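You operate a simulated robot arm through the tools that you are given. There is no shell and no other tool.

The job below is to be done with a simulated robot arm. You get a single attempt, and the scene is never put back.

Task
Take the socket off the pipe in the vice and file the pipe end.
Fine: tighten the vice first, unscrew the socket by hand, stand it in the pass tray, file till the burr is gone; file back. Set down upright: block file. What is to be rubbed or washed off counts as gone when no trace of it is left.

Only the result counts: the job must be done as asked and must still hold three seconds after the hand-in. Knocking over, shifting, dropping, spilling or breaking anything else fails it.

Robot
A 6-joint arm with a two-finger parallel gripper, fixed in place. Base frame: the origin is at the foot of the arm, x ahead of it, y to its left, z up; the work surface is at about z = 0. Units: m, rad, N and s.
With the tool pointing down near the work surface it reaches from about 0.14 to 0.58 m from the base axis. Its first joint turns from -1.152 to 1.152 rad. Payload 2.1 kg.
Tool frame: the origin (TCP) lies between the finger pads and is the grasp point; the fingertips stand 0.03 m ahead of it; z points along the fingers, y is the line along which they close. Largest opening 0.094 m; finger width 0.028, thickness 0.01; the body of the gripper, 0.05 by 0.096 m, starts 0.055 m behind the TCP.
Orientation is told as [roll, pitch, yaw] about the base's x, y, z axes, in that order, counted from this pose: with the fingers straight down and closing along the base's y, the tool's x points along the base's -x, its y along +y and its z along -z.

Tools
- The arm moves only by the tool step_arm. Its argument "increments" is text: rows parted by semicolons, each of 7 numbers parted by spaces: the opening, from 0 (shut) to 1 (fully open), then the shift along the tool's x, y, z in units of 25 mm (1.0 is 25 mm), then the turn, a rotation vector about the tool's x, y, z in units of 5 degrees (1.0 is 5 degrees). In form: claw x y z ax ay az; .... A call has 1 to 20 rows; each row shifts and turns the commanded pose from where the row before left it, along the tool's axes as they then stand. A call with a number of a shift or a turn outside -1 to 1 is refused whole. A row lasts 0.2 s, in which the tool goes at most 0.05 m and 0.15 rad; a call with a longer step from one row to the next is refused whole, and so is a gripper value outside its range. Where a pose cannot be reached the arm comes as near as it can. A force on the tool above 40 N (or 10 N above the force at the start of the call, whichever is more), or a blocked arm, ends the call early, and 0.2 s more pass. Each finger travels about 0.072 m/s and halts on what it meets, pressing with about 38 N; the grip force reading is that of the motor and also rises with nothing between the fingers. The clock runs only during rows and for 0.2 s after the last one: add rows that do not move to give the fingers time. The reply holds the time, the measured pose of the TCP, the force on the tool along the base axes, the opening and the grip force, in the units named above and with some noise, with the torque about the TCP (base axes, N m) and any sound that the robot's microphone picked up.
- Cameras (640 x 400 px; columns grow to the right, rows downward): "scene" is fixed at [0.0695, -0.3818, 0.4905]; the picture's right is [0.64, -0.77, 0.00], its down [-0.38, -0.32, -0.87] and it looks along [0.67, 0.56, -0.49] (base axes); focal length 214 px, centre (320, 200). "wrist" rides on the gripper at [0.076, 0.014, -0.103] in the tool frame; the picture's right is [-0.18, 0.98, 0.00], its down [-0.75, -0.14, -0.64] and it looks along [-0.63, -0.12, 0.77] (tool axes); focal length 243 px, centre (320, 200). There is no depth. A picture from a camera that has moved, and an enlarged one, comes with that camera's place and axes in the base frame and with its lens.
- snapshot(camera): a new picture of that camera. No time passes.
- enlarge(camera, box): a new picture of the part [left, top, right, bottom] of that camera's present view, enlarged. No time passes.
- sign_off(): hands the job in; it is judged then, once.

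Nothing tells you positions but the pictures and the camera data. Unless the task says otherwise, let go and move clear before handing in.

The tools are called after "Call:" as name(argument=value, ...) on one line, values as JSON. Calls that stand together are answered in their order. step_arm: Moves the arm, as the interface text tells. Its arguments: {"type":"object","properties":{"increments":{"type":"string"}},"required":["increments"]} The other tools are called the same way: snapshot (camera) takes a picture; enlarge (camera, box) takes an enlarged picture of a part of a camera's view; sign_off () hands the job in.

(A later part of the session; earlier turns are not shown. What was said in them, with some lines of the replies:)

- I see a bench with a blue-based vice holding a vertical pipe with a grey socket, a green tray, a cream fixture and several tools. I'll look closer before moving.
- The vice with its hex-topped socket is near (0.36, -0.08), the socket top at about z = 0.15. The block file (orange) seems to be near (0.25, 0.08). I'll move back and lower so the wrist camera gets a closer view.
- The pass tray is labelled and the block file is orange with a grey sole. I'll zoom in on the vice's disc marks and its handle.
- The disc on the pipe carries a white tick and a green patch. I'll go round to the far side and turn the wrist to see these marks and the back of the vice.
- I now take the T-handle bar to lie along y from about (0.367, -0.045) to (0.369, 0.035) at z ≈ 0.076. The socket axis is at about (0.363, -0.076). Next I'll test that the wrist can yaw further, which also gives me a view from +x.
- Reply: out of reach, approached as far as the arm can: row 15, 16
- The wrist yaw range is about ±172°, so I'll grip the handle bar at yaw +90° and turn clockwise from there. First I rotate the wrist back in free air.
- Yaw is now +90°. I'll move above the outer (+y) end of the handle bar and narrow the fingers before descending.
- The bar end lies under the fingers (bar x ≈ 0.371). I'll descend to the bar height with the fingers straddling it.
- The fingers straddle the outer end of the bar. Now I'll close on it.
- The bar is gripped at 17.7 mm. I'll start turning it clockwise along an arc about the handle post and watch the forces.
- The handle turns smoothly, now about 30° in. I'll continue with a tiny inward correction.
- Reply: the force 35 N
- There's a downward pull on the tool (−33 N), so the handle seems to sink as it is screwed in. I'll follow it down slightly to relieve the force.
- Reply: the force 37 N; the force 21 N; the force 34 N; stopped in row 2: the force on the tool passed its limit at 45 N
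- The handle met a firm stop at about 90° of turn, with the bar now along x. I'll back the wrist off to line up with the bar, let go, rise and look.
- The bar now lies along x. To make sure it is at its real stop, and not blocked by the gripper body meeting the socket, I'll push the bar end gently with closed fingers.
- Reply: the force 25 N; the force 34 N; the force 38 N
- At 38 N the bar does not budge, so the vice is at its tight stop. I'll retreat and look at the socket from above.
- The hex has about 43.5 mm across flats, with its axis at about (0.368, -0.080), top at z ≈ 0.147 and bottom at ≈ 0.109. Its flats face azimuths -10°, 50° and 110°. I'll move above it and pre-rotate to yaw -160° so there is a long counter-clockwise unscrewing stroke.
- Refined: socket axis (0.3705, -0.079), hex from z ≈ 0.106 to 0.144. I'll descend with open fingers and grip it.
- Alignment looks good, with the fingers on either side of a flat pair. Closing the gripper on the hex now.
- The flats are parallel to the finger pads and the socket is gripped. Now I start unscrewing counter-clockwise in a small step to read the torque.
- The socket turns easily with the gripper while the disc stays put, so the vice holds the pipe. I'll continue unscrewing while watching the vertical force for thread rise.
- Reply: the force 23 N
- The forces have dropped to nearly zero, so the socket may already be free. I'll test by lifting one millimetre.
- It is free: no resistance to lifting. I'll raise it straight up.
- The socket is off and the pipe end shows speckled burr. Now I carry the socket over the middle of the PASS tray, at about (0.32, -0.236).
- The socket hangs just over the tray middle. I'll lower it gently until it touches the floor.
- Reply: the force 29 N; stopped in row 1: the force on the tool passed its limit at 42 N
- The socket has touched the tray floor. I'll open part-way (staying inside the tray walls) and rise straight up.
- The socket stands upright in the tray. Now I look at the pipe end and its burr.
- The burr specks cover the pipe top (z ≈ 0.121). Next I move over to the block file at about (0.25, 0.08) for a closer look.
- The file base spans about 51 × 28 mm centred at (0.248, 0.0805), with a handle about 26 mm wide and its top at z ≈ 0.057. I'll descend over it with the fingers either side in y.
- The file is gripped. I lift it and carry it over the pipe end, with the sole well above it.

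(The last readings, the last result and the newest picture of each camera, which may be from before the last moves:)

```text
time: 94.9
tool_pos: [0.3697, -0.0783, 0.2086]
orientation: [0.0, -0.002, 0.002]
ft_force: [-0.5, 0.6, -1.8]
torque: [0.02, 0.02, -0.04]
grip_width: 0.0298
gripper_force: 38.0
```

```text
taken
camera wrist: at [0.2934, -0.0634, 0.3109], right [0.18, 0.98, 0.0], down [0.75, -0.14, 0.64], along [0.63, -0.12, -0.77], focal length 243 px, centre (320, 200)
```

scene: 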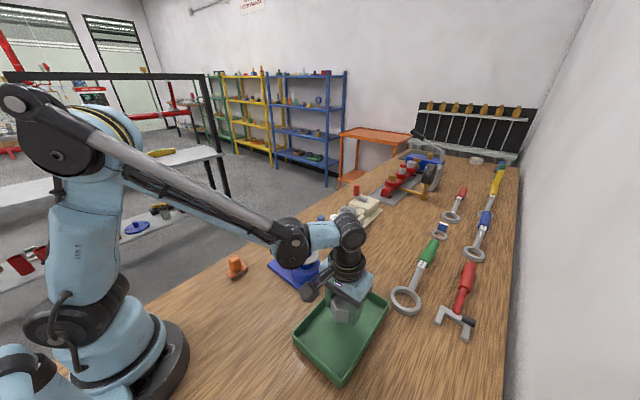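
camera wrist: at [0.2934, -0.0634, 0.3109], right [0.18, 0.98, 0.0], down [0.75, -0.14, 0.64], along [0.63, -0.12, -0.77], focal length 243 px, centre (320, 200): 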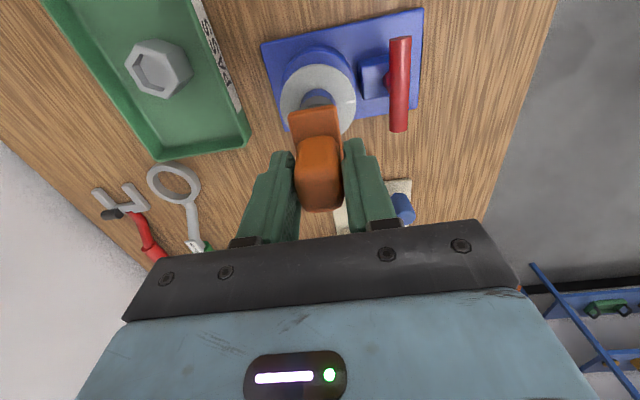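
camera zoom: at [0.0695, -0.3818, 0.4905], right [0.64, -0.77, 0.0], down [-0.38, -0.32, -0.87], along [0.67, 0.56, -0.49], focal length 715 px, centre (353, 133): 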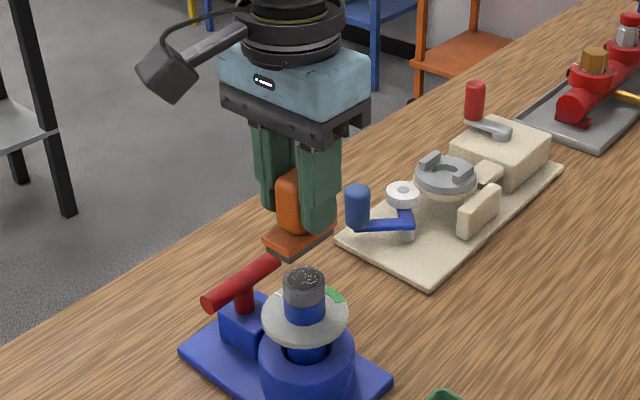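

The file is over the pipe. I'll lower in small steps until it touches the pipe end.

Call:
step_arm(increments="0.1 -0.12 -0.03 0.5 0 0 0; 0.1 0 0 0.4 0 0 0; 0.1 0 0 0.1 0 0 0; 0.1 0 0 0.04 0 0 0; 0.1 0 0 0 0 0 0")

Call:
enlarge(camera="scene", box=[270, 200, 350, 280])

```text
time: 96.1
tool_pos: [0.3745, -0.0789, 0.182]
orientation: [0.0, -0.003, 0.0]
ft_force: [0.0, 0.4, -1.7]
torque: [-0.02, -0.01, 0.0]
grip_width: 0.0302
gripper_force: 37.5
```

```text
5.00 times, centred on (310, 240) of scene
camera zoom: at [0.0695, -0.3818, 0.4905], right [0.64, -0.77, 0.0], down [-0.38, -0.32, -0.87], along [0.67, 0.56, -0.49], focal length 1072 px, centre (370, 0)
```

zoom: 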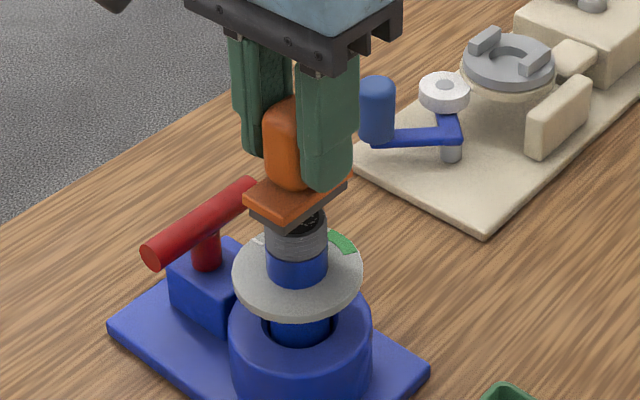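

Call:
step_arm(increments="0.1 0 0 0.04 0 0 0; 0.1 0 0 0.04 0 0 0; 0.1 0 0 0 0 0 0")

Call:
step_arm(increments="0.1 0 0 0.03 0 0 0; 0.1 0 0 0.03 0 0 0; 0.1 0 0 0 0 0 0")

Call:
step_arm(increments="0.1 0 0 0.02 0 0 0; 0.1 0 0 0.02 0 0 0; 0.1 0 0 0 0 0 0")

```text
time: 96.9
tool_pos: [0.3737, -0.0797, 0.1807]
orientation: [0.001, -0.001, 0.003]
ft_force: [0.4, -1.1, -2.1]
torque: [0.0, 0.06, 0.0]
grip_width: 0.03
gripper_force: 38.2
```

```text
time: 97.7
tool_pos: [0.3742, -0.0801, 0.1783]
orientation: [0.001, -0.001, 0.002]
ft_force: [0.2, 0.4, -1.8]
torque: [0.02, -0.03, 0.01]
grip_width: 0.0298
gripper_force: 37.5
```

```text
time: 98.5
tool_pos: [0.3741, -0.0796, 0.1778]
orientation: [0.001, 0.001, 0.002]
ft_force: [0.1, -0.2, -2.0]
torque: [0.0, -0.03, 0.03]
grip_width: 0.03
gripper_force: 38.2
```

Call:
step_arm(increments="0.1 0 0 0.02 0 0 0; 0.1 0 0 0.02 0 0 0; 0.1 0 0 0 0 0 0")

Call:
step_arm(increments="0.1 0 0 0.02 0 0 0; 0.1 0 0 0.02 0 0 0; 0.1 0 0 0 0 0 0")

Call:
step_arm(increments="0.1 0 0 0.02 0 0 0; 0.1 0 0 0.02 0 0 0; 0.1 0 0 0 0 0 0")

Call:
enlarge(camera="scene", box=[285, 220, 335, 270])

```text
time: 99.3
tool_pos: [0.3738, -0.0808, 0.1766]
orientation: [0.002, -0.002, 0.002]
ft_force: [-0.1, -0.5, -1.4]
torque: [-0.01, -0.02, 0.01]
grip_width: 0.0301
gripper_force: 37.8
```

```text
time: 100.1
tool_pos: [0.3744, -0.0799, 0.1759]
orientation: [-0.001, -0.001, 0.0]
ft_force: [-0.6, 0.3, -1.7]
torque: [0.0, -0.03, -0.01]
grip_width: 0.0301
gripper_force: 37.5
```

```text
time: 100.9
tool_pos: [0.3734, -0.0799, 0.1743]
orientation: [-0.001, -0.002, -0.001]
ft_force: [-1.9, -0.2, 10.6]
torque: [0.1, 0.09, 0.02]
grip_width: 0.0299
gripper_force: 37.7
```

```text
8.00 times, centred on (310, 245) of scene
camera zoom: at [0.0694, -0.3818, 0.4906], right [0.64, -0.77, 0.0], down [-0.38, -0.32, -0.87], along [0.67, 0.56, -0.49], focal length 1716 px, centre (400, -160)
```

zoom: 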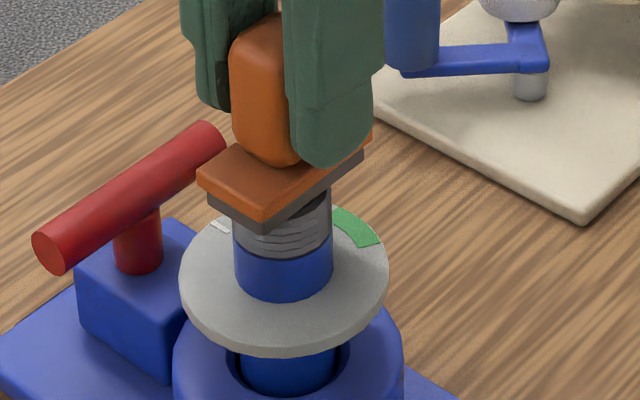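

Contact is made with about 12 N of pressing. Now filing strokes back and forth in x.

Call:
step_arm(increments="0.1 0.2 0 0 0 0 0; 0.1 0.2 0 0 0 0 0; 0.1 -0.2 0 0 0 0 0; 0.1 -0.2 0 0 0 0 0; 0.1 -0.2 0 0 0 0 0; 0.1 -0.2 0 0 0 0 0; 0.1 0.2 0 0 0 0 0; 0.1 0.2 0 0 0 0 0; 0.1 0 0 0 0 0 0")

```text
time: 102.9
tool_pos: [0.3728, -0.0793, 0.1742]
orientation: [0.001, -0.002, 0.002]
ft_force: [4.0, 0.6, 7.5]
torque: [0.02, -0.19, 0.01]
grip_width: 0.0303
gripper_force: 38.1
```

Call:
step_arm(increments="0.1 0 0.2 0 0 0 0; 0.1 0.25 0 0 0 0 0; 0.1 0.25 0 0 0 0 0; 0.1 -0.25 0 0 0 0 0; 0.1 -0.25 0 0 0 0 0; 0.1 -0.25 0 0 0 0 0; 0.1 -0.25 0 0 0 0 0; 0.1 0.25 0 0 0 0 0; 0.1 0.25 0 0 0 0 0; 0.1 0 -0.2 0 0 0 0; 0.1 0 -0.2 0 0 0 0; 0.1 0.25 0 0 0 0 0; 0.1 0.25 0 0 0 0 0; 0.1 -0.25 0 0 0 0 0; 0.1 -0.25 0 0 0 0 0; 0.1 -0.25 0 0 0 0 0; 0.1 -0.25 0 0 0 0 0; 0.1 0.25 0 0 0 0 0; 0.1 0.25 0 0 0 0 0; 0.1 0 0.2 0 0 0 0")

Call:
enlarge(camera="scene", box=[285, 220, 335, 270])

```text
time: 107.1
tool_pos: [0.3733, -0.08, 0.1753]
orientation: [-0.002, -0.002, 0.0]
ft_force: [-0.3, -3.5, 11.0]
torque: [-0.21, 0.02, -0.01]
grip_width: 0.0299
gripper_force: 38.1
```

```text
8.00 times, centred on (310, 245) of scene
camera zoom: at [0.0694, -0.3818, 0.4906], right [0.64, -0.77, 0.0], down [-0.38, -0.32, -0.87], along [0.67, 0.56, -0.49], focal length 1716 px, centre (400, -160)
```

zoom: 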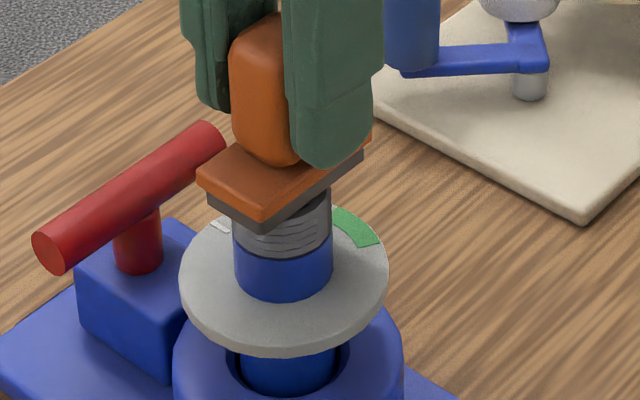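

Call:
step_arm(increments="0.1 0 0.3 0 0 0 0; 0.1 0.25 0 0 0 0 0; 0.1 0.25 0 0 0 0 0; 0.1 -0.25 0 0 0 0 0; 0.1 -0.25 0 0 0 0 0; 0.1 -0.25 0 0 0 0 0; 0.1 -0.25 0 0 0 0 0; 0.1 0.25 0 0 0 0 0; 0.1 0.25 0 0 0 0 0; 0.1 0 -0.3 0 0 0 0; 0.1 0 -0.3 0 0 0 0; 0.1 0.25 0 0 0 0 0; 0.1 0.25 0 0 0 0 0; 0.1 -0.25 0 0 0 0 0; 0.1 -0.25 0 0 0 0 0; 0.1 -0.25 0 0 0 0 0; 0.1 -0.25 0 0 0 0 0; 0.1 0.25 0 0 0 0 0; 0.1 0.25 0 0 0 0 0; 0.1 0 0.3 0 0 0 0")

Call:
step_arm(increments="0.1 0 0 -0.5 0 0 0; 0.1 0 0 -0.8 0 0 0; 0.1 -0.5 0.8 0 0 0 0; 0.1 -0.5 0.8 0 0 0 0; 0.1 -0.5 0.8 0 0 0 0; 0.1 0 0 0 0 0 0")

Call:
enlarge(camera="scene", box=[285, 220, 335, 270])

Call:
snapshot(camera="wrist")

```text
time: 111.3
tool_pos: [0.3728, -0.0793, 0.1751]
orientation: [-0.001, -0.003, -0.002]
ft_force: [1.1, -1.4, 0.8]
torque: [-0.04, -0.02, -0.02]
grip_width: 0.0301
gripper_force: 38.2
```

```text
time: 112.7
tool_pos: [0.4118, -0.019, 0.2064]
orientation: [0.002, -0.002, 0.002]
ft_force: [0.1, -0.2, -2.0]
torque: [0.04, 0.0, -0.03]
grip_width: 0.0297
gripper_force: 37.7
```

```text
8.00 times, centred on (310, 245) of scene
camera zoom: at [0.0695, -0.3818, 0.4905], right [0.64, -0.77, 0.0], down [-0.38, -0.32, -0.87], along [0.67, 0.56, -0.49], focal length 1716 px, centre (400, -160)
```

zoom: 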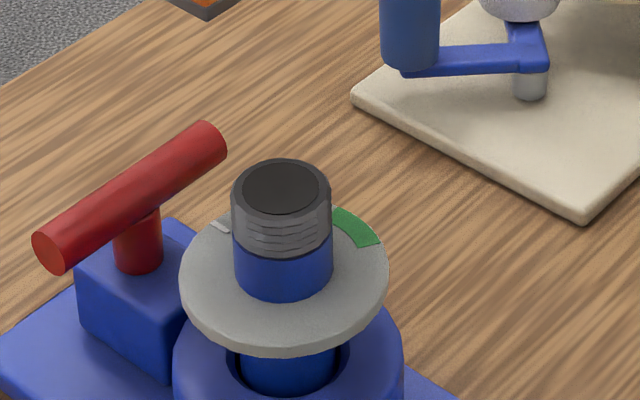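

```text
taken
camera wrist: at [0.3346, -0.0046, 0.3093], right [0.18, 0.98, 0.0], down [0.75, -0.14, 0.64], along [0.63, -0.12, -0.77], focal length 243 px, centre (320, 200)
```

wrist: 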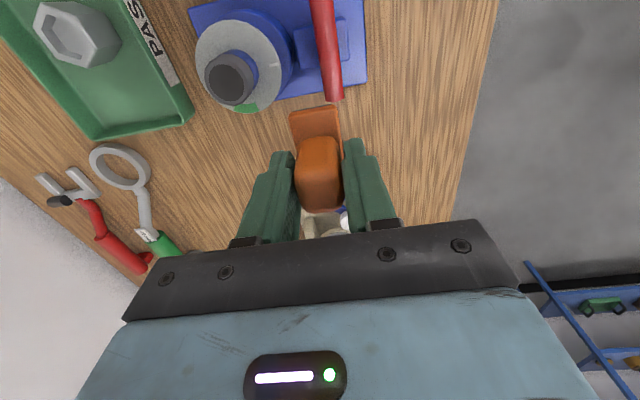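

Call:
enlarge(camera="wrist", box=[190, 20, 290, 120])

Call:
enlarge(camera="scene", box=[295, 230, 325, 260])

Call:
enlarge(camera="wrist", box=[205, 55, 255, 110])

```text
4.00 times, centred on (240, 70) of wrist
camera zoom: at [0.3346, -0.0046, 0.3093], right [0.18, 0.98, 0.0], down [0.75, -0.14, 0.64], along [0.63, -0.12, -0.77], focal length 970 px, centre (640, 720)
```

zoom: 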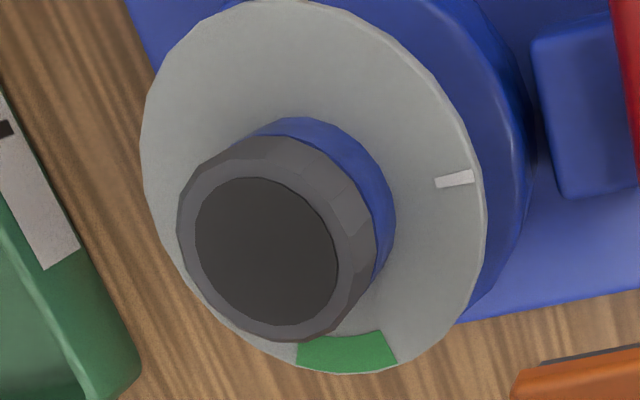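

```text
13.33 times, centred on (310, 245) of scene
camera zoom: at [0.0695, -0.3818, 0.4905], right [0.64, -0.77, 0.0], down [-0.38, -0.32, -0.87], along [0.67, 0.56, -0.49], focal length 2860 px, centre (453, -400)
```

zoom: 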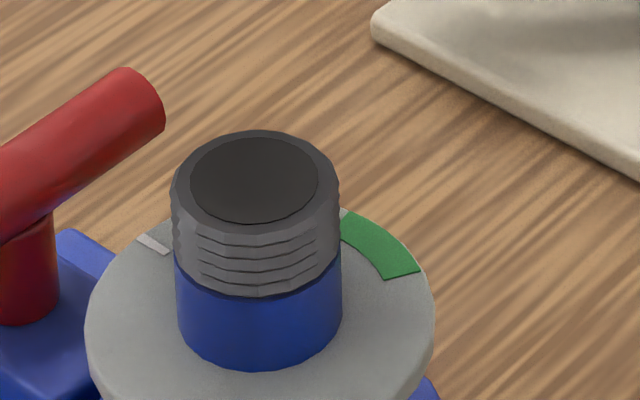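

```text
7.27 times, centred on (230, 82) of wrist
camera zoom: at [0.3346, -0.0046, 0.3093], right [0.18, 0.98, 0.0], down [0.75, -0.14, 0.64], along [0.63, -0.12, -0.77], focal length 1764 px, centre (974, 1054)
```

zoom: 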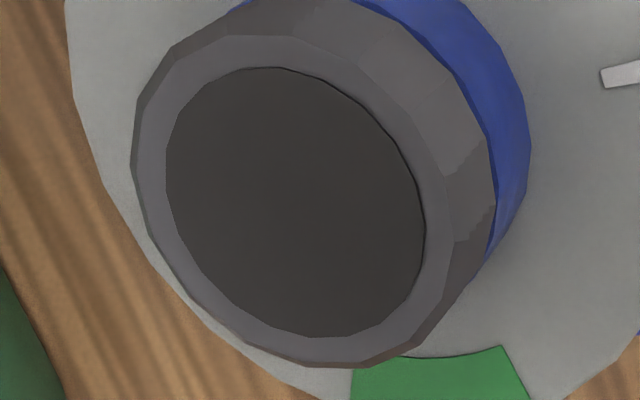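

No specks remain on the pipe end in either view. Now I carry the file back to its original spot, with the TCP at about (0.2506, 0.0808).

Call:
step_arm(increments="0.1 0.8 0.5 0 0 0 0; 0.1 0.8 0.5 0 0 0 0; 0.1 0.8 0.5 0 0 0 0; 0.1 0.8 0.5 0 0 0 0; 0.1 0.8 0.5 0 0 0 0; 0.1 0.8 0.5 0 0 0 0; 0.1 0.8 0.5 0 0 0 0; 0.1 0.8 0.5 0 0 0 0; 0.1 0 0 0 0 0 0; 0.1 0 0 0 0 0 0")

Call:
snapshot(camera="scene")

```text
time: 114.9
tool_pos: [0.2509, 0.079, 0.2074]
orientation: [0.0, -0.002, -0.001]
ft_force: [-0.1, -0.1, -1.4]
torque: [-0.04, 0.0, -0.01]
grip_width: 0.0298
gripper_force: 38.2
```

```text
taken
```

scene: 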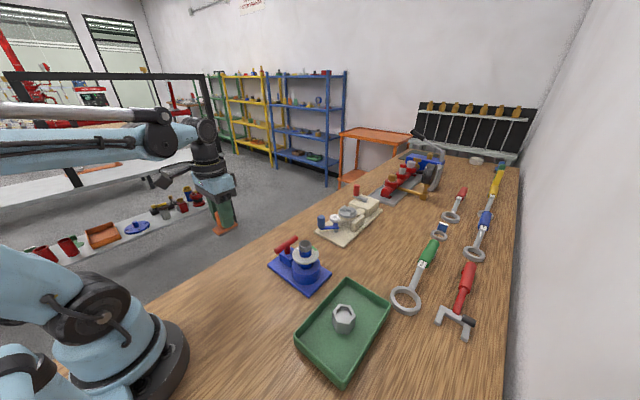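

Call:
enlarge(camera="scene", box=[280, 270, 400, 390])

Call:
enlarge(camera="scene", box=[260, 220, 350, 305])

Call:
enlarge(camera="wrist", box=[0, 50, 320, 250])

```text
3.33 times, centred on (340, 330) of scene
camera zoom: at [0.0695, -0.3818, 0.4905], right [0.64, -0.77, 0.0], down [-0.38, -0.32, -0.87], along [0.67, 0.56, -0.49], focal length 715 px, centre (253, -233)
```

zoom: 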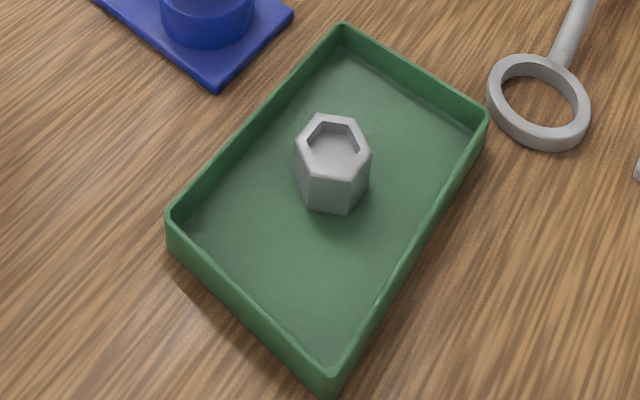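

```text
4.71 times, centred on (305, 262) of scene
camera zoom: at [0.0695, -0.3818, 0.4905], right [0.64, -0.77, 0.0], down [-0.38, -0.32, -0.87], along [0.67, 0.56, -0.49], focal length 1009 px, centre (391, -94)
```

zoom: 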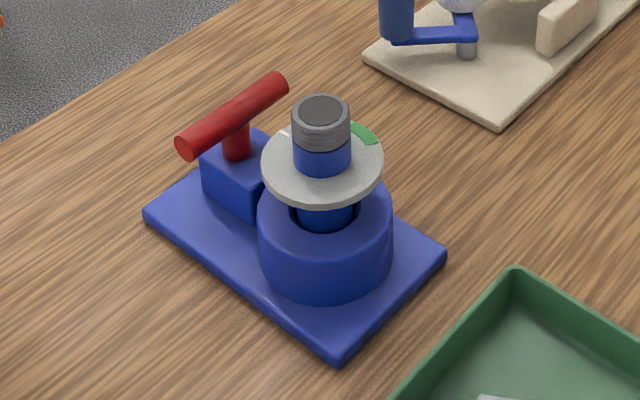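

```text
2.00 times, centred on (160, 150) of wrist
camera zoom: at [0.1738, 0.0951, 0.3092], right [0.18, 0.98, 0.0], down [0.75, -0.14, 0.64], along [0.63, -0.12, -0.77], focal length 485 px, centre (640, 300)
```

zoom: 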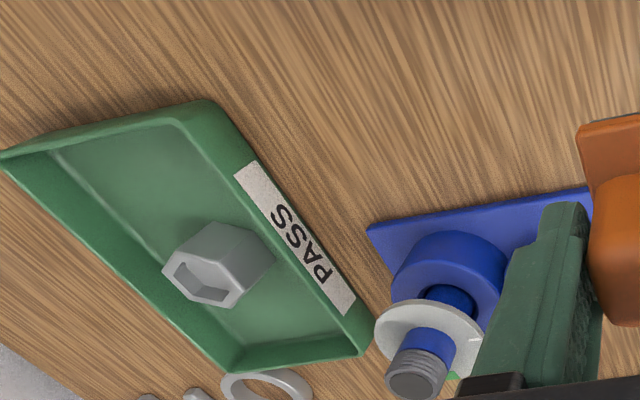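

The vice has not moved, but the tray seems to have shifted about 4 mm in -y when I set the socket down. First I put the file back: lower to the original height, the last bit gently.

Call:
step_arm(increments="0.1 0.02 0.03 0.9 0 0 0; 0.1 0 0 0.9 0 0 0; 0.1 0 0 0.9 0 0 0; 0.1 0 0 0.9 0 0 0; 0.1 0 0 0.9 0 0 0; 0.1 0 0 0.9 0 0 0; 0.1 0 0 0.5 0 0 0; 0.1 0 0 0.1 0 0 0; 0.1 0 0 0 0 0 0")

Call:
enlarge(camera="scene", box=[190, 210, 280, 300])

```text
time: 116.9
tool_pos: [0.2497, 0.0823, 0.0566]
orientation: [-0.001, -0.002, 0.003]
ft_force: [-0.3, 0.1, -1.8]
torque: [0.02, 0.0, 0.02]
grip_width: 0.0297
gripper_force: 38.2
```

```text
4.44 times, centred on (235, 255) of scene
camera zoom: at [0.0695, -0.3818, 0.4905], right [0.64, -0.77, 0.0], down [-0.38, -0.32, -0.87], along [0.67, 0.56, -0.49], focal length 953 px, centre (698, -44)
```

zoom: 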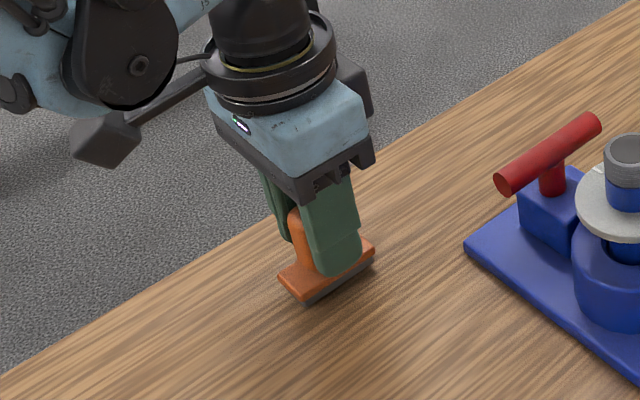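

Call:
step_arm(increments="0.1 0 0 0.04 0 0 0; 0.1 0 0 0.03 0 0 0; 0.1 0 0 0 0 0 0")

Call:
step_arm(increments="0.1 0 0 0.02 0 0 0; 0.1 0 0 0.02 0 0 0; 0.1 0 0 0 0 0 0")

```text
time: 117.7
tool_pos: [0.2509, 0.0821, 0.0567]
orientation: [-0.001, -0.001, -0.001]
ft_force: [-0.8, -0.4, -0.5]
torque: [0.01, 0.03, -0.01]
grip_width: 0.03
gripper_force: 37.7
```

```text
time: 118.5
tool_pos: [0.2512, 0.0817, 0.0533]
orientation: [0.002, -0.002, 0.003]
ft_force: [0.4, 0.4, -2.1]
torque: [0.03, -0.01, 0.01]
grip_width: 0.0299
gripper_force: 37.6
```

Call:
step_arm(increments="0.1 0 0 0.02 0 0 0; 0.1 0 0 0.01 0 0 0; 0.1 0 0 0 0 0 0")

Call:
step_arm(increments="0.1 0 0 0.01 0 0 0; 0.1 0 0 0.01 0 0 0; 0.1 0 0 0 0 0 0")

```text
time: 119.3
tool_pos: [0.2512, 0.0816, 0.0531]
orientation: [-0.001, -0.003, -0.001]
ft_force: [0.0, -0.1, -0.7]
torque: [-0.03, -0.02, -0.01]
grip_width: 0.0299
gripper_force: 37.8
```

```text
time: 120.1
tool_pos: [0.2502, 0.0809, 0.0534]
orientation: [-0.001, 0.0, 0.002]
ft_force: [-0.5, -0.9, -1.7]
torque: [-0.01, 0.01, 0.0]
grip_width: 0.0302
gripper_force: 37.7
```

Call:
step_arm(increments="0.1 0 0 0.01 0 0 0; 0.1 0 0 0.01 0 0 0; 0.1 0 0 0 0 0 0")

Call:
step_arm(increments="0.1 0 0 0.01 0 0 0; 0.1 0 0 0.01 0 0 0; 0.1 0 0 0 0 0 0")

Call:
enlarge(camera="scene", box=[215, 245, 260, 290])

```text
time: 120.9
tool_pos: [0.25, 0.0805, 0.0532]
orientation: [0.0, 0.0, 0.002]
ft_force: [-0.5, -0.6, -2.0]
torque: [-0.01, 0.02, -0.02]
grip_width: 0.03
gripper_force: 37.6
```

```text
time: 121.7
tool_pos: [0.2502, 0.0815, 0.0525]
orientation: [0.001, -0.001, 0.002]
ft_force: [-3.7, -1.5, 28.4]
torque: [-0.01, -0.08, 0.0]
grip_width: 0.0297
gripper_force: 37.8
```

```text
8.89 times, centred on (238, 268) of scene
camera zoom: at [0.0694, -0.3819, 0.4905], right [0.64, -0.77, 0.0], down [-0.38, -0.32, -0.87], along [0.67, 0.56, -0.49], focal length 1906 px, centre (1053, -400)
```

zoom: 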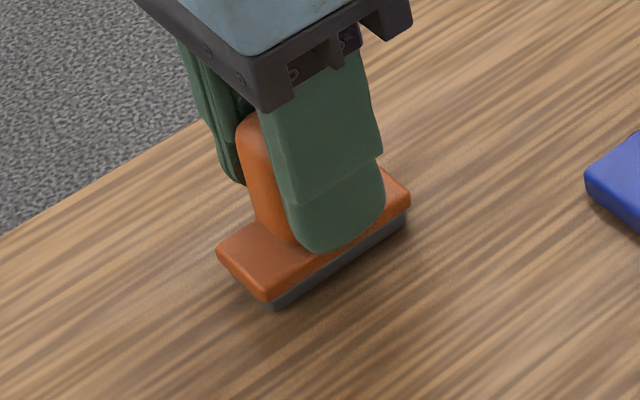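

The file stands on the bench in its original spot. I'll relieve the pressure, open gently and rise.

Call:
step_arm(increments="0.1 0 0 -0.016 0 0 0; 0.1 0 0 0 0 0 0")

Call:
step_arm(increments="0.38 0 0 0 0 0 0; 0.45 0 0 0 0 0 0; 0.55 0 0 0 0 0 0; 0.65 0 0 0 0 0 0; 0.68 0 0 0 0 0 0; 0.68 0 0 -0.3 0 0 0; 0.68 0 0 -0.6 0 0 0; 0.68 0 0 -0.9 0 0 0; 0.68 0 0 -0.9 0 0 0; 0.68 0 0 -0.9 0 0 0; 0.68 0 0 -0.9 0 0 0; 0.68 0 0 -0.9 0 0 0; 0.68 0 0 0 0 0 0")

Call:
enlarge(camera="scene", box=[215, 245, 260, 290])

Call:
snapshot(camera="wrist")

```text
time: 122.3
tool_pos: [0.2502, 0.0821, 0.0529]
orientation: [0.001, -0.003, 0.001]
ft_force: [-0.2, 0.2, -1.0]
torque: [0.03, -0.04, 0.0]
grip_width: 0.0299
gripper_force: 37.7
```

```text
time: 125.1
tool_pos: [0.2487, 0.0816, 0.1868]
orientation: [-0.001, -0.002, 0.003]
ft_force: [-0.8, -0.1, -1.0]
torque: [-0.02, -0.03, -0.01]
grip_width: 0.0639
gripper_force: 0.1
```

```text
8.89 times, centred on (238, 268) of scene
camera zoom: at [0.0695, -0.3818, 0.4905], right [0.64, -0.77, 0.0], down [-0.38, -0.32, -0.87], along [0.67, 0.56, -0.49], focal length 1906 px, centre (1053, -400)
```

zoom: 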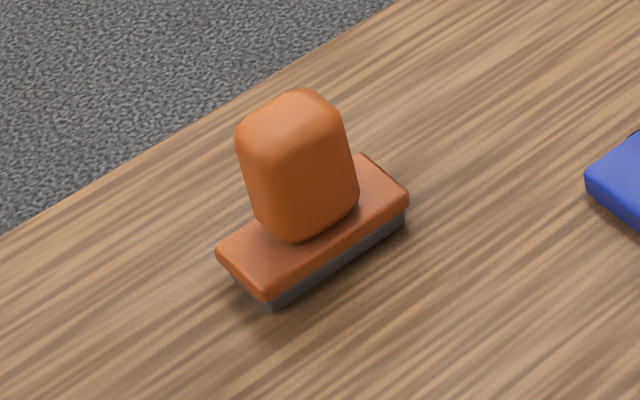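

```text
taken
camera wrist: at [0.1736, 0.0962, 0.2898], right [0.18, 0.98, 0.0], down [0.75, -0.14, 0.64], along [0.63, -0.12, -0.77], focal length 243 px, centre (320, 200)
```

wrist: 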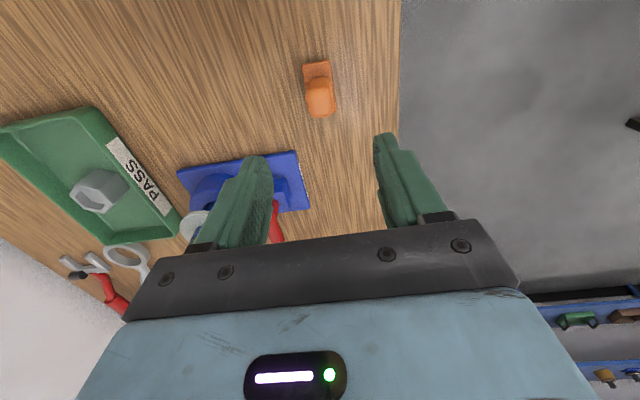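

The file is back upright within a millimetre of its start. Now I restore the tray: move beyond its -y wall with closed fingers so I can nudge it about 4 mm in +y.

Call:
step_arm(increments="0.3 0 0 -0.8 0 0 0; 0 -0.15 -0.877 0 0 0 0; 0 -0.15 -0.877 0 0 0 0; 0 -0.15 -0.877 0 0 0 0; 0 -0.15 -0.877 0 0 0 0; 0 -0.15 -0.877 0 0 0 0; 0 -0.15 -0.877 0 0 0 0; 0 -0.15 -0.877 0 0 0 0; 0 -0.15 -0.877 0 0 0 0; 0 -0.15 -0.877 0 0 0 0; 0 -0.15 -0.877 0 0 0 0; 0 -0.15 -0.877 0 0 0 0; 0 -0.15 -0.877 0 0 0 0; 0 -0.15 -0.877 0 0 0 0; 0 -0.15 -0.877 0 0 0 0; 0 -0.15 -0.877 0 0 0 0; 0 -0.15 -0.877 0 0 0 0; 0 -0.15 -0.877 0 0 0 0; 0 -0.15 -0.877 0 0 0 0; 0 -0.15 -0.877 0 0 0 0")

Call:
snapshot(camera="wrist")

Call:
snapshot(camera="scene")

```text
time: 129.3
tool_pos: [0.3237, -0.3358, 0.2072]
orientation: [0.0, -0.002, 0.001]
ft_force: [0.0, -0.1, -0.7]
torque: [0.01, 0.0, 0.0]
grip_width: 0.0
gripper_force: 32.9
```

```text
taken
camera wrist: at [0.2467, -0.3204, 0.3094], right [0.18, 0.98, 0.0], down [0.75, -0.14, 0.64], along [0.63, -0.12, -0.77], focal length 243 px, centre (320, 200)
```

wrist: 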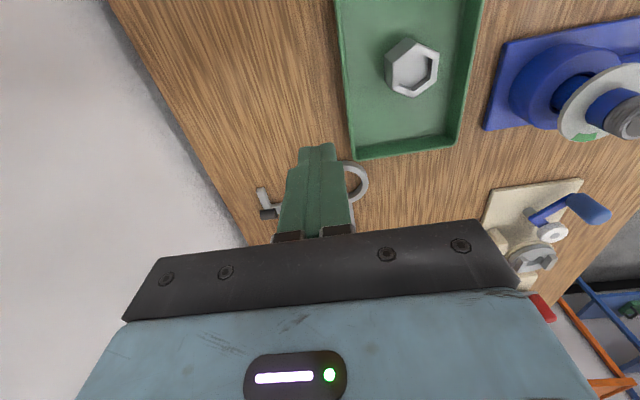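

```text
taken
```

scene: 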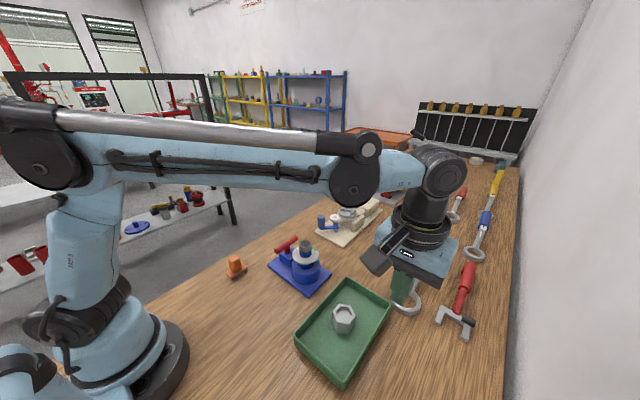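

Call:
step_arm(increments="0 0 0 0.9 0 0 0; 0 0 0 0.9 0 0 0; 0 0 0 0.9 0 0 0; 0 0 0 0.9 0 0 0; 0 0 0 0.9 0 0 0; 0 0 0 0.9 0 0 0; 0 0 0 0.9 0 0 0; 0 0 0 0.3 0 0 0; 0 0 0 0 0 0 0")

Call:
enlarge(camera="scene", box=[280, 270, 400, 390])

Call:
snapshot(camera="wrist")

```text
time: 131.3
tool_pos: [0.3246, -0.3341, 0.0431]
orientation: [0.0, -0.001, 0.002]
ft_force: [0.1, -0.2, -0.4]
torque: [0.03, 0.03, 0.03]
grip_width: 0.0
gripper_force: 32.4
```

```text
3.33 times, centred on (340, 330) of scene
camera zoom: at [0.0694, -0.3818, 0.4905], right [0.64, -0.77, 0.0], down [-0.38, -0.32, -0.87], along [0.67, 0.56, -0.49], focal length 715 px, centre (253, -233)
```

zoom: 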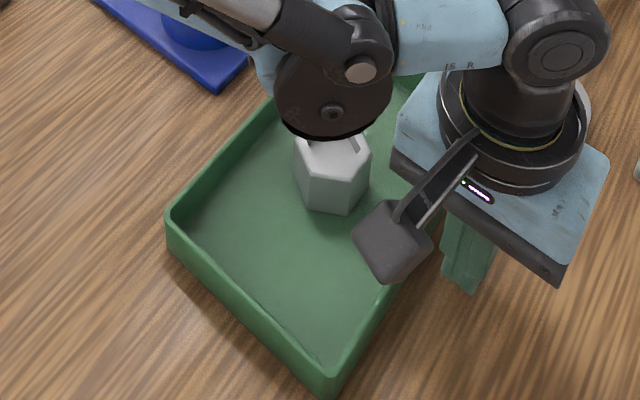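

```text
taken
camera wrist: at [0.2472, -0.3199, 0.1449], right [0.18, 0.98, 0.0], down [0.75, -0.14, 0.64], along [0.63, -0.12, -0.77], focal length 243 px, centre (320, 200)
```

wrist: 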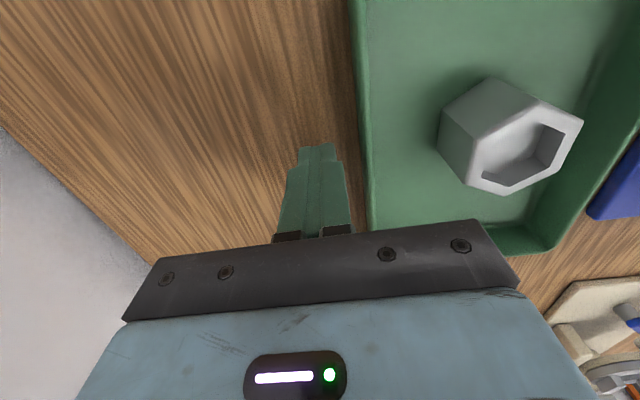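

Call:
step_arm(increments="0 0 0.2 0 0 0 0; 0 0 0.16 0 0 0 0; 0 0 0.08 0 0 0 0; 0 0 0 0 0 0 0")

Call:
snapshot(camera="wrist")

```text
time: 132.3
tool_pos: [0.3225, -0.3233, 0.0432]
orientation: [-0.001, 0.0, 0.0]
ft_force: [-0.1, 0.4, 0.5]
torque: [0.01, 0.03, 0.0]
grip_width: 0.0002
gripper_force: 33.1
```

```text
taken
camera wrist: at [0.2466, -0.3091, 0.145], right [0.18, 0.98, 0.0], down [0.75, -0.14, 0.64], along [0.63, -0.12, -0.77], focal length 243 px, centre (320, 200)
```

wrist: 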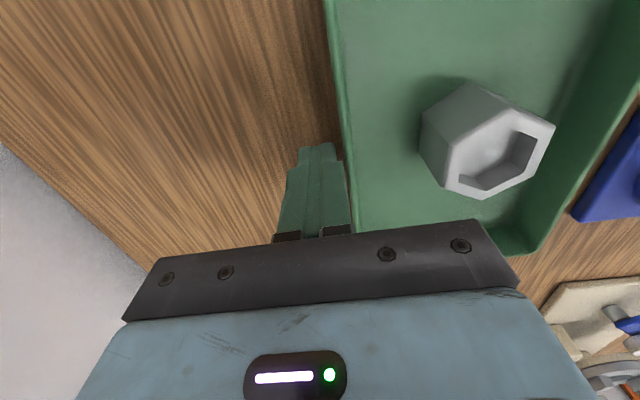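

Call:
step_arm(increments="0 0 0.04 0 0 0 0; 0 0 0.04 0 0 0 0; 0 0 0 0 0 0 0")

Call:
step_arm(increments="0 0 0.02 0 0 0 0; 0 0 0.02 0 0 0 0; 0 0 0 0 0 0 0")

Call:
enlarge(camera="wrist", box=[260, 100, 400, 240])

```text
time: 133.1
tool_pos: [0.3231, -0.3216, 0.0425]
orientation: [0.0, -0.003, 0.003]
ft_force: [0.0, 1.2, -0.2]
torque: [0.01, 0.0, 0.02]
grip_width: 0.0
gripper_force: 32.6
```

```text
time: 133.9
tool_pos: [0.3236, -0.3224, 0.0426]
orientation: [0.0, -0.002, 0.001]
ft_force: [0.3, 1.1, 1.1]
torque: [-0.01, 0.0, 0.01]
grip_width: 0.0002
gripper_force: 32.9
```

```text
2.86 times, centred on (330, 170) of wrist
camera zoom: at [0.2464, -0.3058, 0.1449], right [0.18, 0.98, 0.0], down [0.75, -0.14, 0.64], along [0.63, -0.12, -0.77], focal length 693 px, centre (291, 286)
```

zoom: 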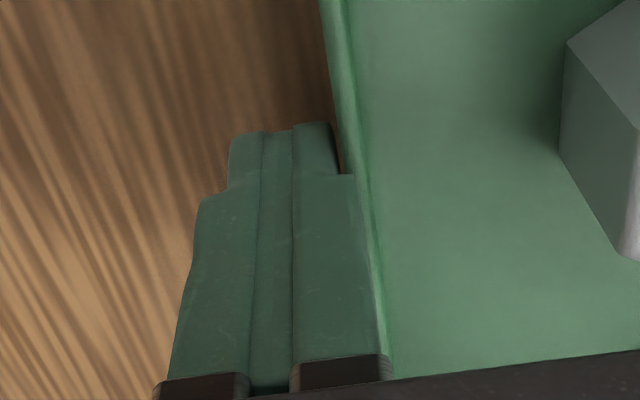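

Call:
step_arm(increments="0 0 0.02 0 0 0 0; 0 0 0.02 0 0 0 0; 0 0 0.02 0 0 0 0; 0 0 0 0 0 0 0")

Call:
enlarge(camera="scene", box=[280, 270, 400, 390])

Call:
enlarge(camera="wrist", box=[260, 100, 400, 240])

```text
time: 134.9
tool_pos: [0.3232, -0.3191, 0.0429]
orientation: [0.0, -0.001, 0.002]
ft_force: [-1.0, 0.2, 0.0]
torque: [0.03, 0.01, -0.01]
grip_width: 0.0
gripper_force: 32.9
```

```text
3.33 times, centred on (340, 330) of scene
camera zoom: at [0.0695, -0.3818, 0.4905], right [0.64, -0.77, 0.0], down [-0.38, -0.32, -0.87], along [0.67, 0.56, -0.49], focal length 715 px, centre (253, -233)
```

zoom: 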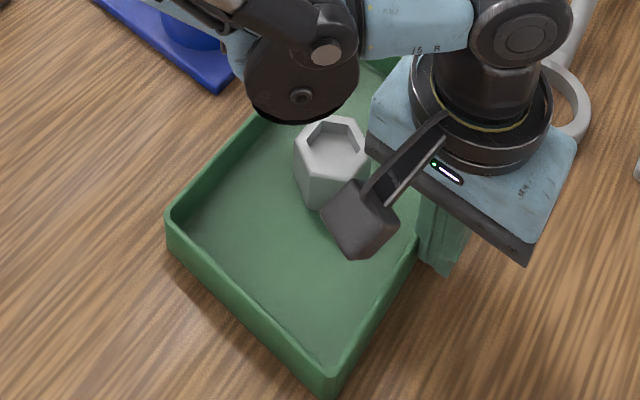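

```text
2.86 times, centred on (330, 170) of wrist
camera zoom: at [0.2463, -0.3041, 0.1447], right [0.18, 0.98, 0.0], down [0.75, -0.14, 0.64], along [0.63, -0.12, -0.77], focal length 693 px, centre (291, 286)
```

zoom: 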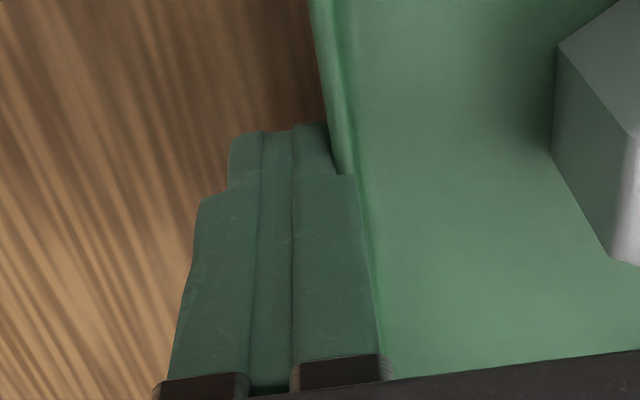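

Call:
step_arm(increments="0 0 0.02 0 0 0 0; 0 0 0.02 0 0 0 0; 0 0 0.02 0 0 0 0; 0 0 0 0 0 0 0")

Call:
enlarge(camera="wrist", box=[260, 100, 400, 240])

```text
time: 135.9
tool_pos: [0.3228, -0.318, 0.0425]
orientation: [0.0, -0.002, 0.0]
ft_force: [-0.8, -3.1, 2.5]
torque: [-0.02, -0.02, 0.0]
grip_width: 0.0
gripper_force: 33.3
```

```text
2.86 times, centred on (330, 170) of wrist
camera zoom: at [0.2465, -0.3027, 0.1447], right [0.18, 0.98, 0.0], down [0.75, -0.14, 0.64], along [0.63, -0.12, -0.77], focal length 693 px, centre (291, 286)
```

zoom: 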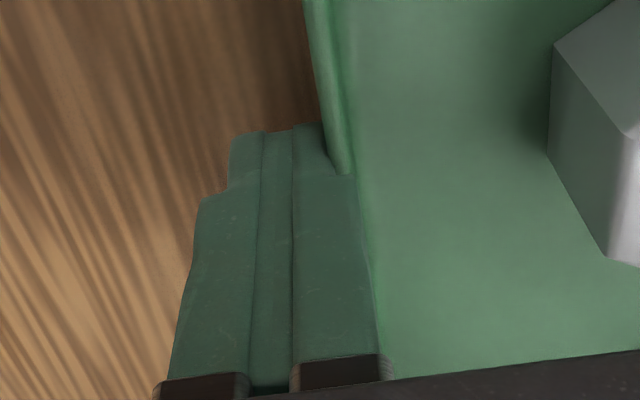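

Contact at TCP y ≈ -0.318. Now I push about 3 mm slowly, then compare.

Call:
step_arm(increments="0 0 0.02 0 0 0 0; 0 0 0.02 0 0 0 0; 0 0 0.02 0 0 0 0; 0 0 0.02 0 0 0 0; 0 0 0.02 0 0 0 0; 0 0 0.02 0 0 0 0; 0 0 0 0 0 0 0")

Call:
enlarge(camera="scene", box=[280, 270, 400, 390])

Call:
enlarge(camera="wrist", box=[260, 100, 400, 240])

```text
time: 137.5
tool_pos: [0.3228, -0.3145, 0.0423]
orientation: [-0.001, -0.001, 0.002]
ft_force: [0.7, -2.2, -0.9]
torque: [-0.02, -0.02, -0.02]
grip_width: 0.0
gripper_force: 32.9
```

```text
3.33 times, centred on (340, 330) of scene
camera zoom: at [0.0695, -0.3818, 0.4905], right [0.64, -0.77, 0.0], down [-0.38, -0.32, -0.87], along [0.67, 0.56, -0.49], focal length 715 px, centre (253, -233)
```

zoom: 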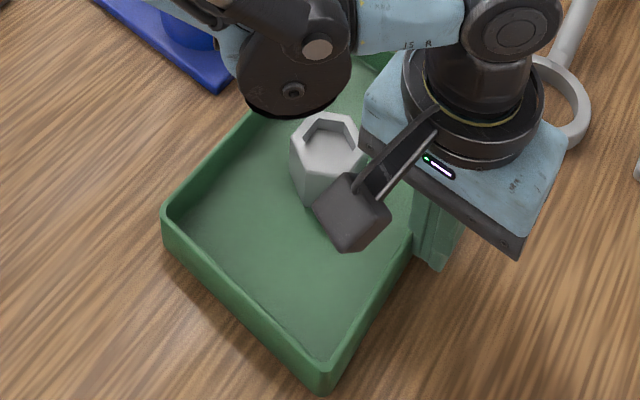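

```text
2.86 times, centred on (330, 170) of wrist
camera zoom: at [0.2463, -0.2997, 0.1447], right [0.18, 0.98, 0.0], down [0.75, -0.14, 0.64], along [0.63, -0.12, -0.77], focal length 693 px, centre (291, 286)
```

zoom: 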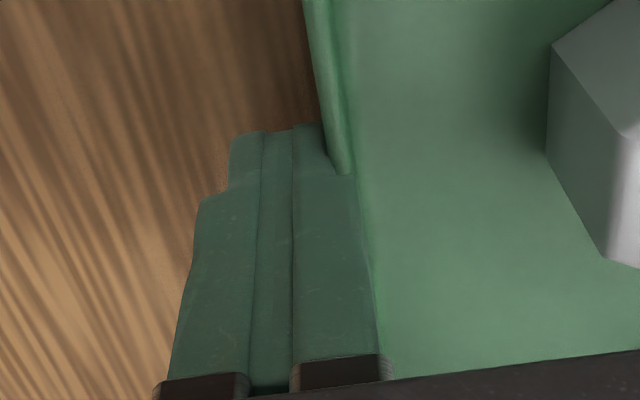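

The tray corners now match the starting picture. I'll back away and rise clear, then check everything.

Call:
step_arm(increments="0 0 -0.1 0 0 0 0; 0 0 -0.4 0 0 0 0; 0 0 -0.4 0 0 0 0; 0 0 0 -0.8 0 0 0; 0 0 0 -0.9 0 0 0; 0 0 0 -0.9 0 0 0; 0 0 0 -0.9 0 0 0; 0 0 0 -0.9 0 0 0; 0 0 0 -0.9 0 0 0; 0 0 0 -0.9 0 0 0; 0 0 0 -0.9 0 0 0; 0 0 0 -0.9 0 0 0; 0 0 0 -0.9 0 0 0; 0.5 0 0.9 0 0 0 0; 0.5 0 0.9 0 0 0 0; 0.5 0 0.9 0 0 0 0; 0.5 0 0.9 0 0 0 0; 0.5 0 0.9 0 0 0 0; 0.5 0 0.9 0 0 0 0; 0.5 0 0.9 0 0 0 0")

Call:
step_arm(increments="0.5 0.5 0.9 0 0 0 0; 0.5 0.5 0.9 0 0 0 0; 0.5 0.5 0.9 0 0 0 0; 0.5 0.5 0.9 0 0 0 0; 0.5 0.5 0.9 0 0 0 0; 0.5 0 0.9 0 0 0 0; 0.5 0 0.9 0 0 0 0; 0.5 0 0 0 0 0 0")

Call:
snapshot(camera="scene")

Call:
enlarge(camera="scene", box=[280, 270, 400, 390])

Call:
enlarge(camera="scene", box=[200, 210, 400, 335])

Call:
snapshot(camera="wrist")

```text
time: 141.7
tool_pos: [0.3231, -0.178, 0.2665]
orientation: [-0.001, -0.001, 0.0]
ft_force: [0.7, 0.5, -0.7]
torque: [0.0, 0.02, 0.05]
grip_width: 0.0471
gripper_force: 0.0
```

```text
time: 143.5
tool_pos: [0.2606, -0.0214, 0.2656]
orientation: [0.0, -0.002, 0.0]
ft_force: [-0.3, -0.3, 0.1]
torque: [-0.02, 0.0, -0.02]
grip_width: 0.0469
gripper_force: 0.0
```

```text
taken
```

scene: 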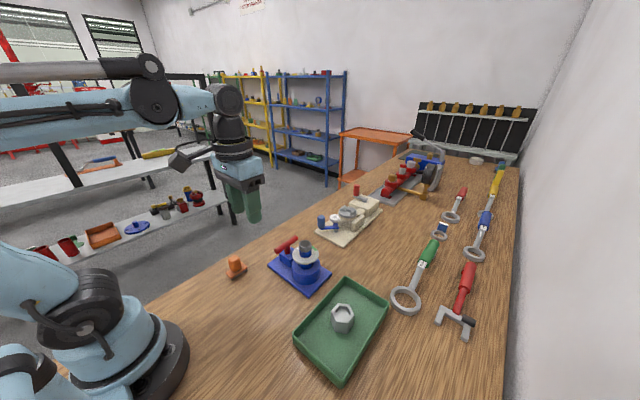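

```text
3.33 times, centred on (340, 330) of scene
camera zoom: at [0.0695, -0.3818, 0.4905], right [0.64, -0.77, 0.0], down [-0.38, -0.32, -0.87], along [0.67, 0.56, -0.49], focal length 715 px, centre (253, -233)
```

zoom: 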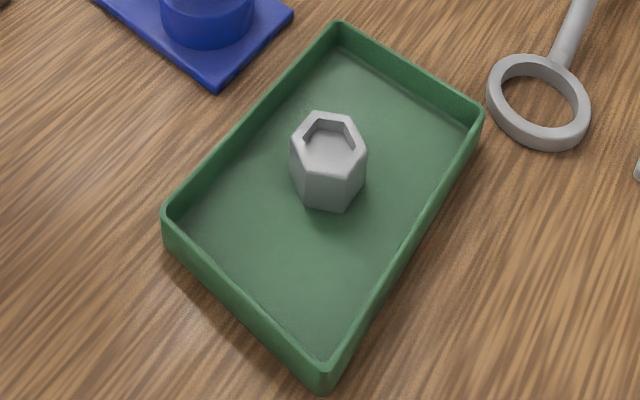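

```text
3.20 times, centred on (300, 272) of scene
camera zoom: at [0.0695, -0.3818, 0.4905], right [0.64, -0.77, 0.0], down [-0.38, -0.32, -0.87], along [0.67, 0.56, -0.49], focal length 686 px, centre (384, -32)
```

zoom: 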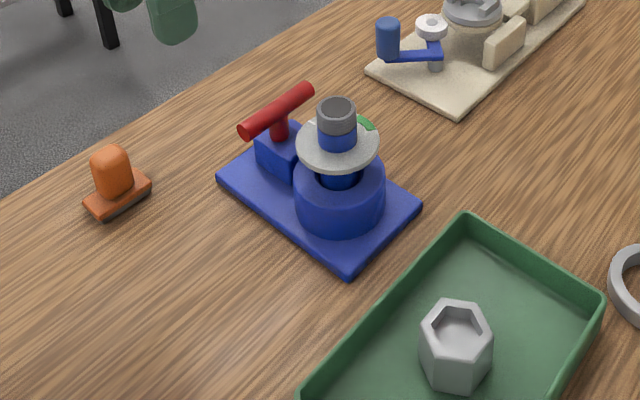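

```text
taken
camera wrist: at [0.1834, -0.0065, 0.3674], right [0.18, 0.98, 0.0], down [0.75, -0.14, 0.64], along [0.63, -0.12, -0.77], focal length 243 px, centre (320, 200)
```

wrist: 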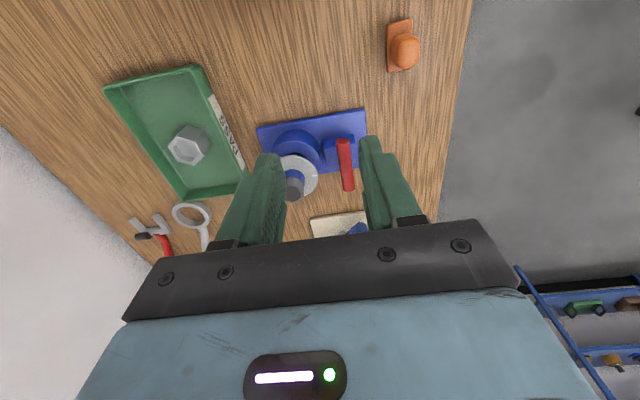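

Call:
enlarge(camera="scene", box=[290, 230, 325, 260])

Call:
enlarge(camera="wrist", box=[260, 130, 330, 210])

Call:
enlarge(camera="scene", box=[380, 140, 540, 240])

Call:
enlarge(camera="scene", box=[380, 230, 540, 345])

```text
13.33 times, centred on (308, 245) of scene
camera zoom: at [0.0695, -0.3818, 0.4905], right [0.64, -0.77, 0.0], down [-0.38, -0.32, -0.87], along [0.67, 0.56, -0.49], focal length 2860 px, centre (487, -400)
```

zoom: 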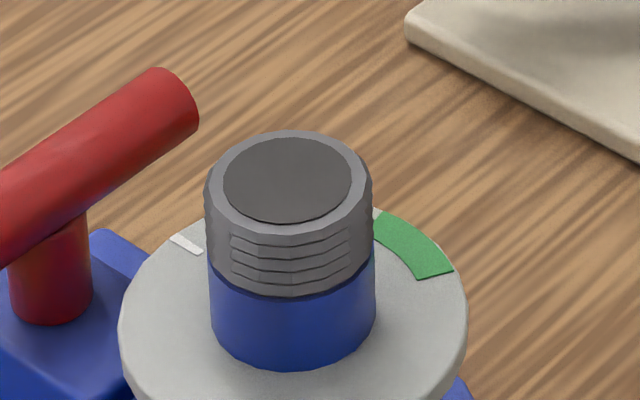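

```text
5.00 times, centred on (295, 170) of wrist
camera zoom: at [0.1834, -0.0065, 0.3674], right [0.18, 0.98, 0.0], down [0.75, -0.14, 0.64], along [0.63, -0.12, -0.77], focal length 1213 px, centre (445, 350)
```

zoom: 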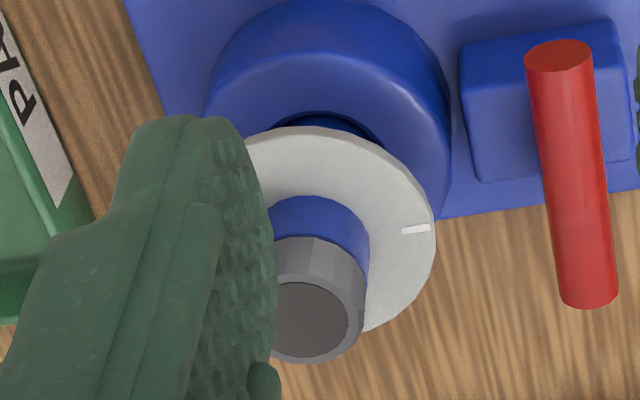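

```text
4.00 times, centred on (460, 190) of scene
camera zoom: at [0.0695, -0.3818, 0.4905], right [0.64, -0.77, 0.0], down [-0.38, -0.32, -0.87], along [0.67, 0.56, -0.49], focal length 858 px, centre (-240, 240)
```

zoom: 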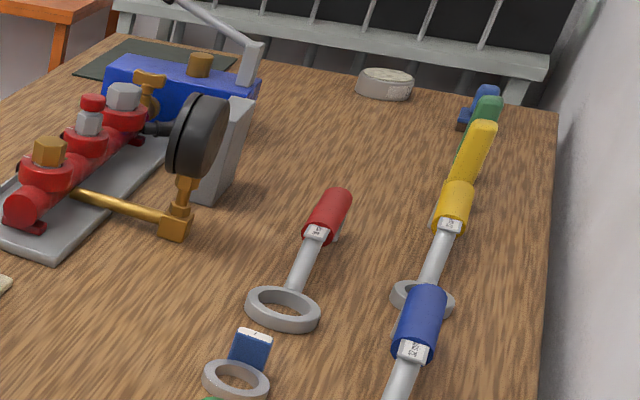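

```text
3.48 times, centred on (460, 288) of scene
camera zoom: at [0.0695, -0.3818, 0.4905], right [0.64, -0.77, 0.0], down [-0.38, -0.32, -0.87], along [0.67, 0.56, -0.49], focal length 746 px, centre (-167, -104)
```

zoom: 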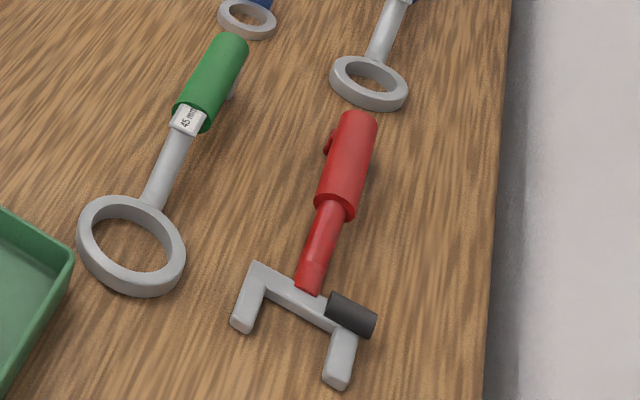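

Everything checks out:
- **Vice:** the handle is turned to its tight stop.
- **Pipe end:** there are no specks left.
- **Socket:** it stands upright in the PASS tray, and the tray is back where it started.
- **Block file:** it stands upright in its original spot.
- **Other tools:** all are where they were at the start.

The arm is clear with nothing in its grip, so I'm handing in.

Call:
sign_off()

```text
The job is handed in.
```

I tightened the vice, took the socket off and filed the pipe end clean. The job is handed in; I haven't had a verdict back.

- **Vice:** I turned the handle clockwise about 90° to a firm stop. A 38 N push on the bar did not move it any further.
- **Socket:** It came free after about 160° of unscrewing by hand, and the pipe did not turn with it. It now stands upright in the PASS tray.
- **Pipe end:** No burr specks show in close-ups from either camera.
- **Block file:** It is back upright, within about a millimetre of where it started.
- **Tray:** It shifted about 4 mm when I set the socket down. I pushed it back, and its corners now match the starting picture to within about a millimetre.

In the close-ups, the other tools on the bench were where they started. The arm was clear of everything, with its gripper empty, when I handed in.
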